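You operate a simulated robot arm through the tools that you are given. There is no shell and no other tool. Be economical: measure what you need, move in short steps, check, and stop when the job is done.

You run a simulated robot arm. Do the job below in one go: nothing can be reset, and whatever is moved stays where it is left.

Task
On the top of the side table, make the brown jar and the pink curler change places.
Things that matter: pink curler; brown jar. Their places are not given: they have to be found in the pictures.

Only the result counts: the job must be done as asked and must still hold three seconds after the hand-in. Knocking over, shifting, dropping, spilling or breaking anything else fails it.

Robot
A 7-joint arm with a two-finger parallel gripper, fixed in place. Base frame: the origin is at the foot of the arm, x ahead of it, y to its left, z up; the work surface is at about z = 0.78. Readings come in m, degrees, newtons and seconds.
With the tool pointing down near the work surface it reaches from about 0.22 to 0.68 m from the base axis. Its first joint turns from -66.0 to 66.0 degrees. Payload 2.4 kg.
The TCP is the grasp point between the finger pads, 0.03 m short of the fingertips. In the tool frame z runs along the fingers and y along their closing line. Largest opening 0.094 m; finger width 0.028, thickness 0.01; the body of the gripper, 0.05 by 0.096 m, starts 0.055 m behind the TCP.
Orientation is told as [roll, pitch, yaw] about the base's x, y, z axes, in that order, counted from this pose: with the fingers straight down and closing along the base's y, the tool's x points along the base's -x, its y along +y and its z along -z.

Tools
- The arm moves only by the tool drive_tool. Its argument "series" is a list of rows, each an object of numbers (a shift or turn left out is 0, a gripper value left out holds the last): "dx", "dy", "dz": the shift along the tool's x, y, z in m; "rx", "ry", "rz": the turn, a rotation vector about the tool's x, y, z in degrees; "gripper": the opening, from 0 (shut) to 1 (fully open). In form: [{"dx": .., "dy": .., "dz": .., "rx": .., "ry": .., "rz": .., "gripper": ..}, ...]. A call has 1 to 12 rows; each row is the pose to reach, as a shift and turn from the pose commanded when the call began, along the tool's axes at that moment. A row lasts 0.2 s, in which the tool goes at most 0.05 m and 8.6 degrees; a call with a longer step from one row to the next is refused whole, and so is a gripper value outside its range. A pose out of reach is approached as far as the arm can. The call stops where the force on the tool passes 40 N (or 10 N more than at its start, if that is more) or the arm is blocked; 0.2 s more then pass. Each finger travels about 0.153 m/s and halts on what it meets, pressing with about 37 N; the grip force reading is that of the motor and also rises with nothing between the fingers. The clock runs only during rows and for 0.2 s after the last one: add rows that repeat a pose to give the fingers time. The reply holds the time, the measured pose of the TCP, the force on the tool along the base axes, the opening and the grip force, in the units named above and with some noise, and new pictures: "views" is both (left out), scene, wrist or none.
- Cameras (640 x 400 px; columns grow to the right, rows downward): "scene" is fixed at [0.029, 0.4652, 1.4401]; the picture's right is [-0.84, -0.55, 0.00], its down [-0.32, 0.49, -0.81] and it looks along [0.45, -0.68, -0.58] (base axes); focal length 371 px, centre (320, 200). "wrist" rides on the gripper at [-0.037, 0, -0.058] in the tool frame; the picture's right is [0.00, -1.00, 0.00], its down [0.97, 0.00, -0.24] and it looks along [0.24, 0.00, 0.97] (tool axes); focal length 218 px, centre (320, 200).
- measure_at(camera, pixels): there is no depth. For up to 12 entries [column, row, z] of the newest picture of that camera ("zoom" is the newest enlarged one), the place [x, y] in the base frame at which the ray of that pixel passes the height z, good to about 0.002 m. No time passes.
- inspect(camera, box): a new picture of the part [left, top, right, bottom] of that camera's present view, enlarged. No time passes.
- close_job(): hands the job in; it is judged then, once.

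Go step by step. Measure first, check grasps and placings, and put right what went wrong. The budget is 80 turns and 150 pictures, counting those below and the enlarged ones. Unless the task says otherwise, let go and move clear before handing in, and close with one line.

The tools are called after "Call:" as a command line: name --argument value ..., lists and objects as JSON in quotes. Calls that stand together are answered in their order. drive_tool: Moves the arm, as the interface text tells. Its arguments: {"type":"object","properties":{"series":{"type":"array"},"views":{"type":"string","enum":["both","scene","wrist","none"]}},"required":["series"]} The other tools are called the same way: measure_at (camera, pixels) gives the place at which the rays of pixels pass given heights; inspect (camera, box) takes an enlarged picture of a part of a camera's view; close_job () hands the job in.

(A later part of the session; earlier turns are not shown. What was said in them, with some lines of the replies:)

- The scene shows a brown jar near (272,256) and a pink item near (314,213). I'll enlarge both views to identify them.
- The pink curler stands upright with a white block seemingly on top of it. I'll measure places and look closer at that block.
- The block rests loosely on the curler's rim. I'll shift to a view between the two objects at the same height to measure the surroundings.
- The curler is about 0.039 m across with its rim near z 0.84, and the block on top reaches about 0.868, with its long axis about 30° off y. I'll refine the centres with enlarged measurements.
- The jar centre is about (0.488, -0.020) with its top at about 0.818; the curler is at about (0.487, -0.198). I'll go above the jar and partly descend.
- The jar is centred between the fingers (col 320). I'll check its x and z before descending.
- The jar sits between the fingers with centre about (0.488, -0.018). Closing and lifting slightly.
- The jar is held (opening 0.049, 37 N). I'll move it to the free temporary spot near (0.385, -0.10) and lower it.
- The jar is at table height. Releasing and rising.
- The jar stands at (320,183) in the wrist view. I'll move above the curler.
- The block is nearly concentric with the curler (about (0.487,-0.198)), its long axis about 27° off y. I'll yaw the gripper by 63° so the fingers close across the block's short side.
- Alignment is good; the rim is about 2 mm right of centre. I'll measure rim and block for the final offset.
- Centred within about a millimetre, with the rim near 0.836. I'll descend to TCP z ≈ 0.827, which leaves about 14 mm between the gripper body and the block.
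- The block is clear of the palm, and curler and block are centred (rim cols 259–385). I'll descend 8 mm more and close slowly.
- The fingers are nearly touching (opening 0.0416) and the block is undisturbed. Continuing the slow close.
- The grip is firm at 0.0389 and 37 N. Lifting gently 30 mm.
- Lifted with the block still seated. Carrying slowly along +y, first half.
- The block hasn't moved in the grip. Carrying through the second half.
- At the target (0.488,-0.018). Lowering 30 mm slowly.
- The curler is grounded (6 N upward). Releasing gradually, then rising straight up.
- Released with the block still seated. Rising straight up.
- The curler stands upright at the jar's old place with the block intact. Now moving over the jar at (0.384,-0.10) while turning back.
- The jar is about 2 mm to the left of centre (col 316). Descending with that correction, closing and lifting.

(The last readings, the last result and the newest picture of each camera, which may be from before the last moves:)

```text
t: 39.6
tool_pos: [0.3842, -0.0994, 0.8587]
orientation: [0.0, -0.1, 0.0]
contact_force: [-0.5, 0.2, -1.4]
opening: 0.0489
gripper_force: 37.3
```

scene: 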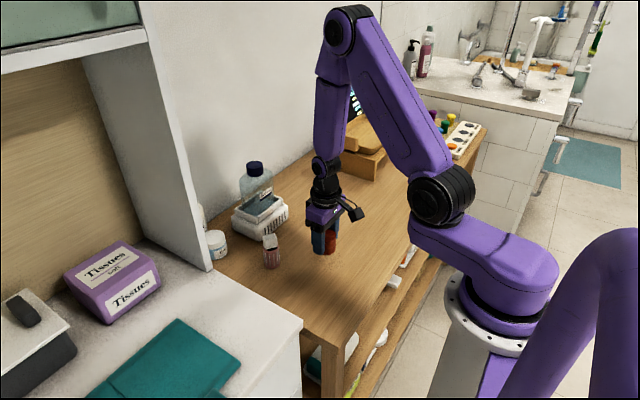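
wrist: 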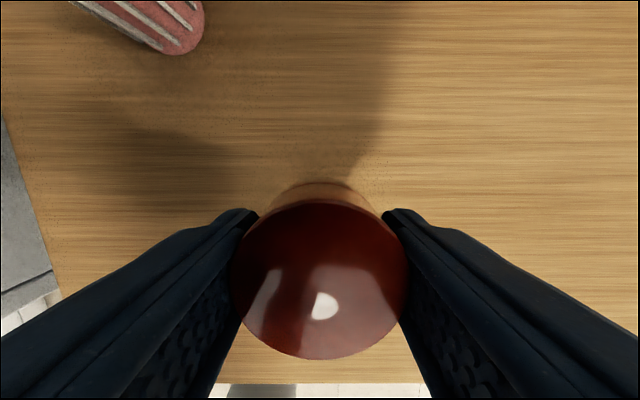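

The jar is held. Carrying it to the curler's old place (0.487,-0.198) and lowering.

Call:
drive_tool --series '[{"dx": -0.02, "dy": -0.019}, {"dx": -0.045, "dy": -0.043}, {"dx": -0.07, "dy": -0.067}, {"dx": -0.09, "dy": -0.086}, {"dx": -0.103, "dy": -0.098}, {"dx": -0.103, "dy": -0.098}, {"dx": -0.103, "dy": -0.098, "dz": 0.015}, {"dx": -0.103, "dy": -0.098, "dz": 0.028}, {"dx": -0.103, "dy": -0.098, "dz": 0.036}, {"dx": -0.103, "dy": -0.098, "dz": 0.04}, {"dx": -0.103, "dy": -0.098, "dz": 0.04}]'

```text
t: 42.0
tool_pos: [0.4869, -0.1976, 0.8171]
orientation: [0.0, 0.0, 0.0]
contact_force: [-1.6, 0.9, 4.0]
opening: 0.0489
gripper_force: 36.9
```

scene: 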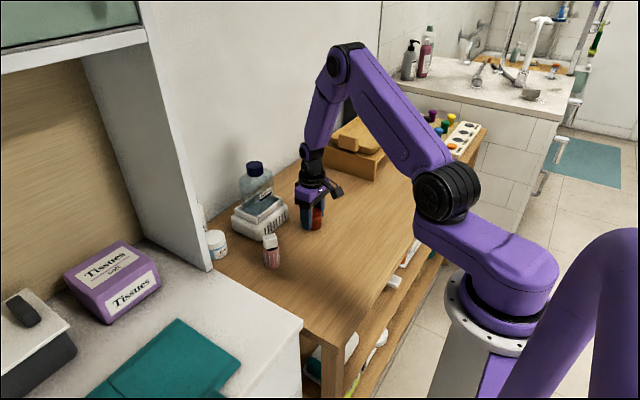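
wrist: 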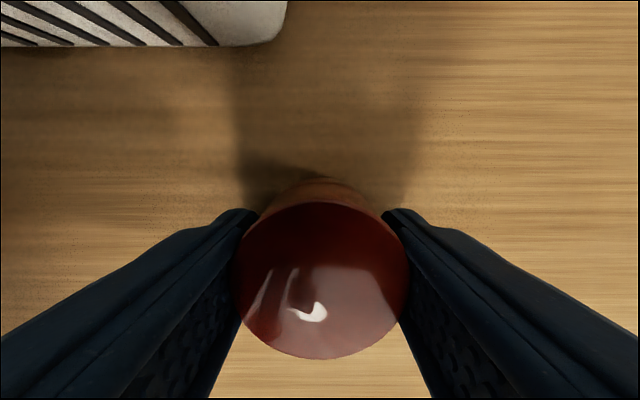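

The jar rests on the table (4 N up). Releasing and rising clear.

Call:
drive_tool --series '[{"gripper": 0.6}, {"gripper": 0.8}, {"gripper": 1}, {"gripper": 1}, {"dz": -0.02}, {"dz": -0.05}, {"dz": -0.09}, {"dz": -0.13}, {"dz": -0.17}, {"dz": -0.18}, {"dz": -0.18}]'

Call:
inspect --camera "scene" --box '[230, 180, 350, 280]'

Call:
measure_at --camera "wrist" --pixels '[[320, 200, 0.818]]'

```text
t: 44.4
tool_pos: [0.4874, -0.1968, 0.9984]
orientation: [0.0, 0.0, 0.1]
contact_force: [-0.3, 0.5, 1.1]
opening: 0.0941
gripper_force: 0.1
```

scene: 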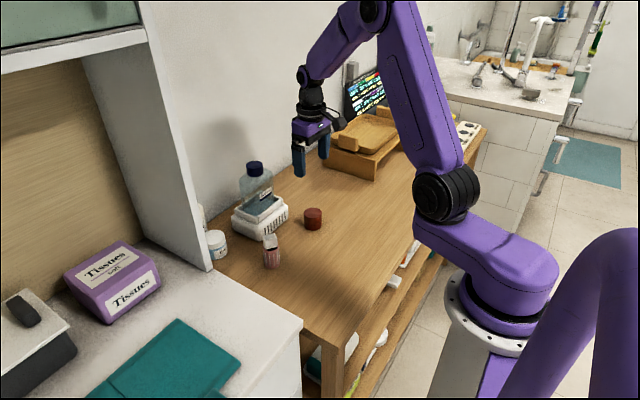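
wrist: 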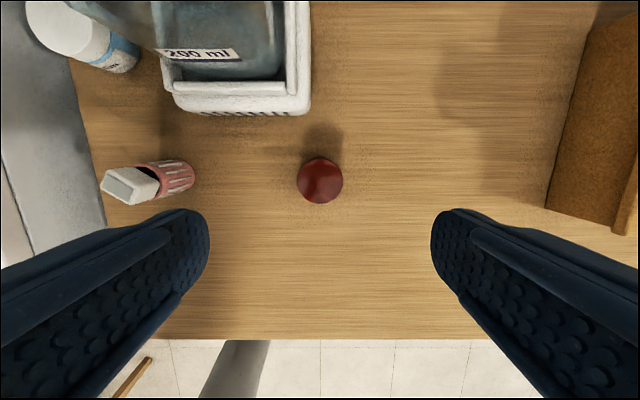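

```text
4.00 times, centred on (290, 230) of scene
```

zoom: 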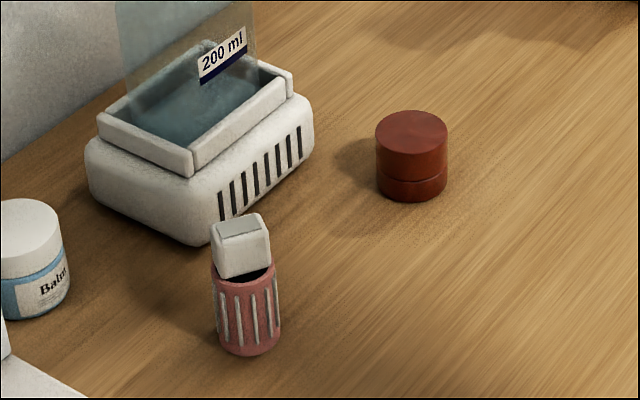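

```text
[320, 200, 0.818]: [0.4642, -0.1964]
```

Both items stand upright in each other's old places: the jar at wrist (320,180), about (0.487,-0.198), and the curler at about (0.488,-0.018) with its block still on top. The gripper is open and clear, so I'm handing in.

Call:
close_job

```text
The job is handed in.
```

The brown jar and the pink curler have swapped places on the side table; the white block resting on the curler stayed on it and moved with it.
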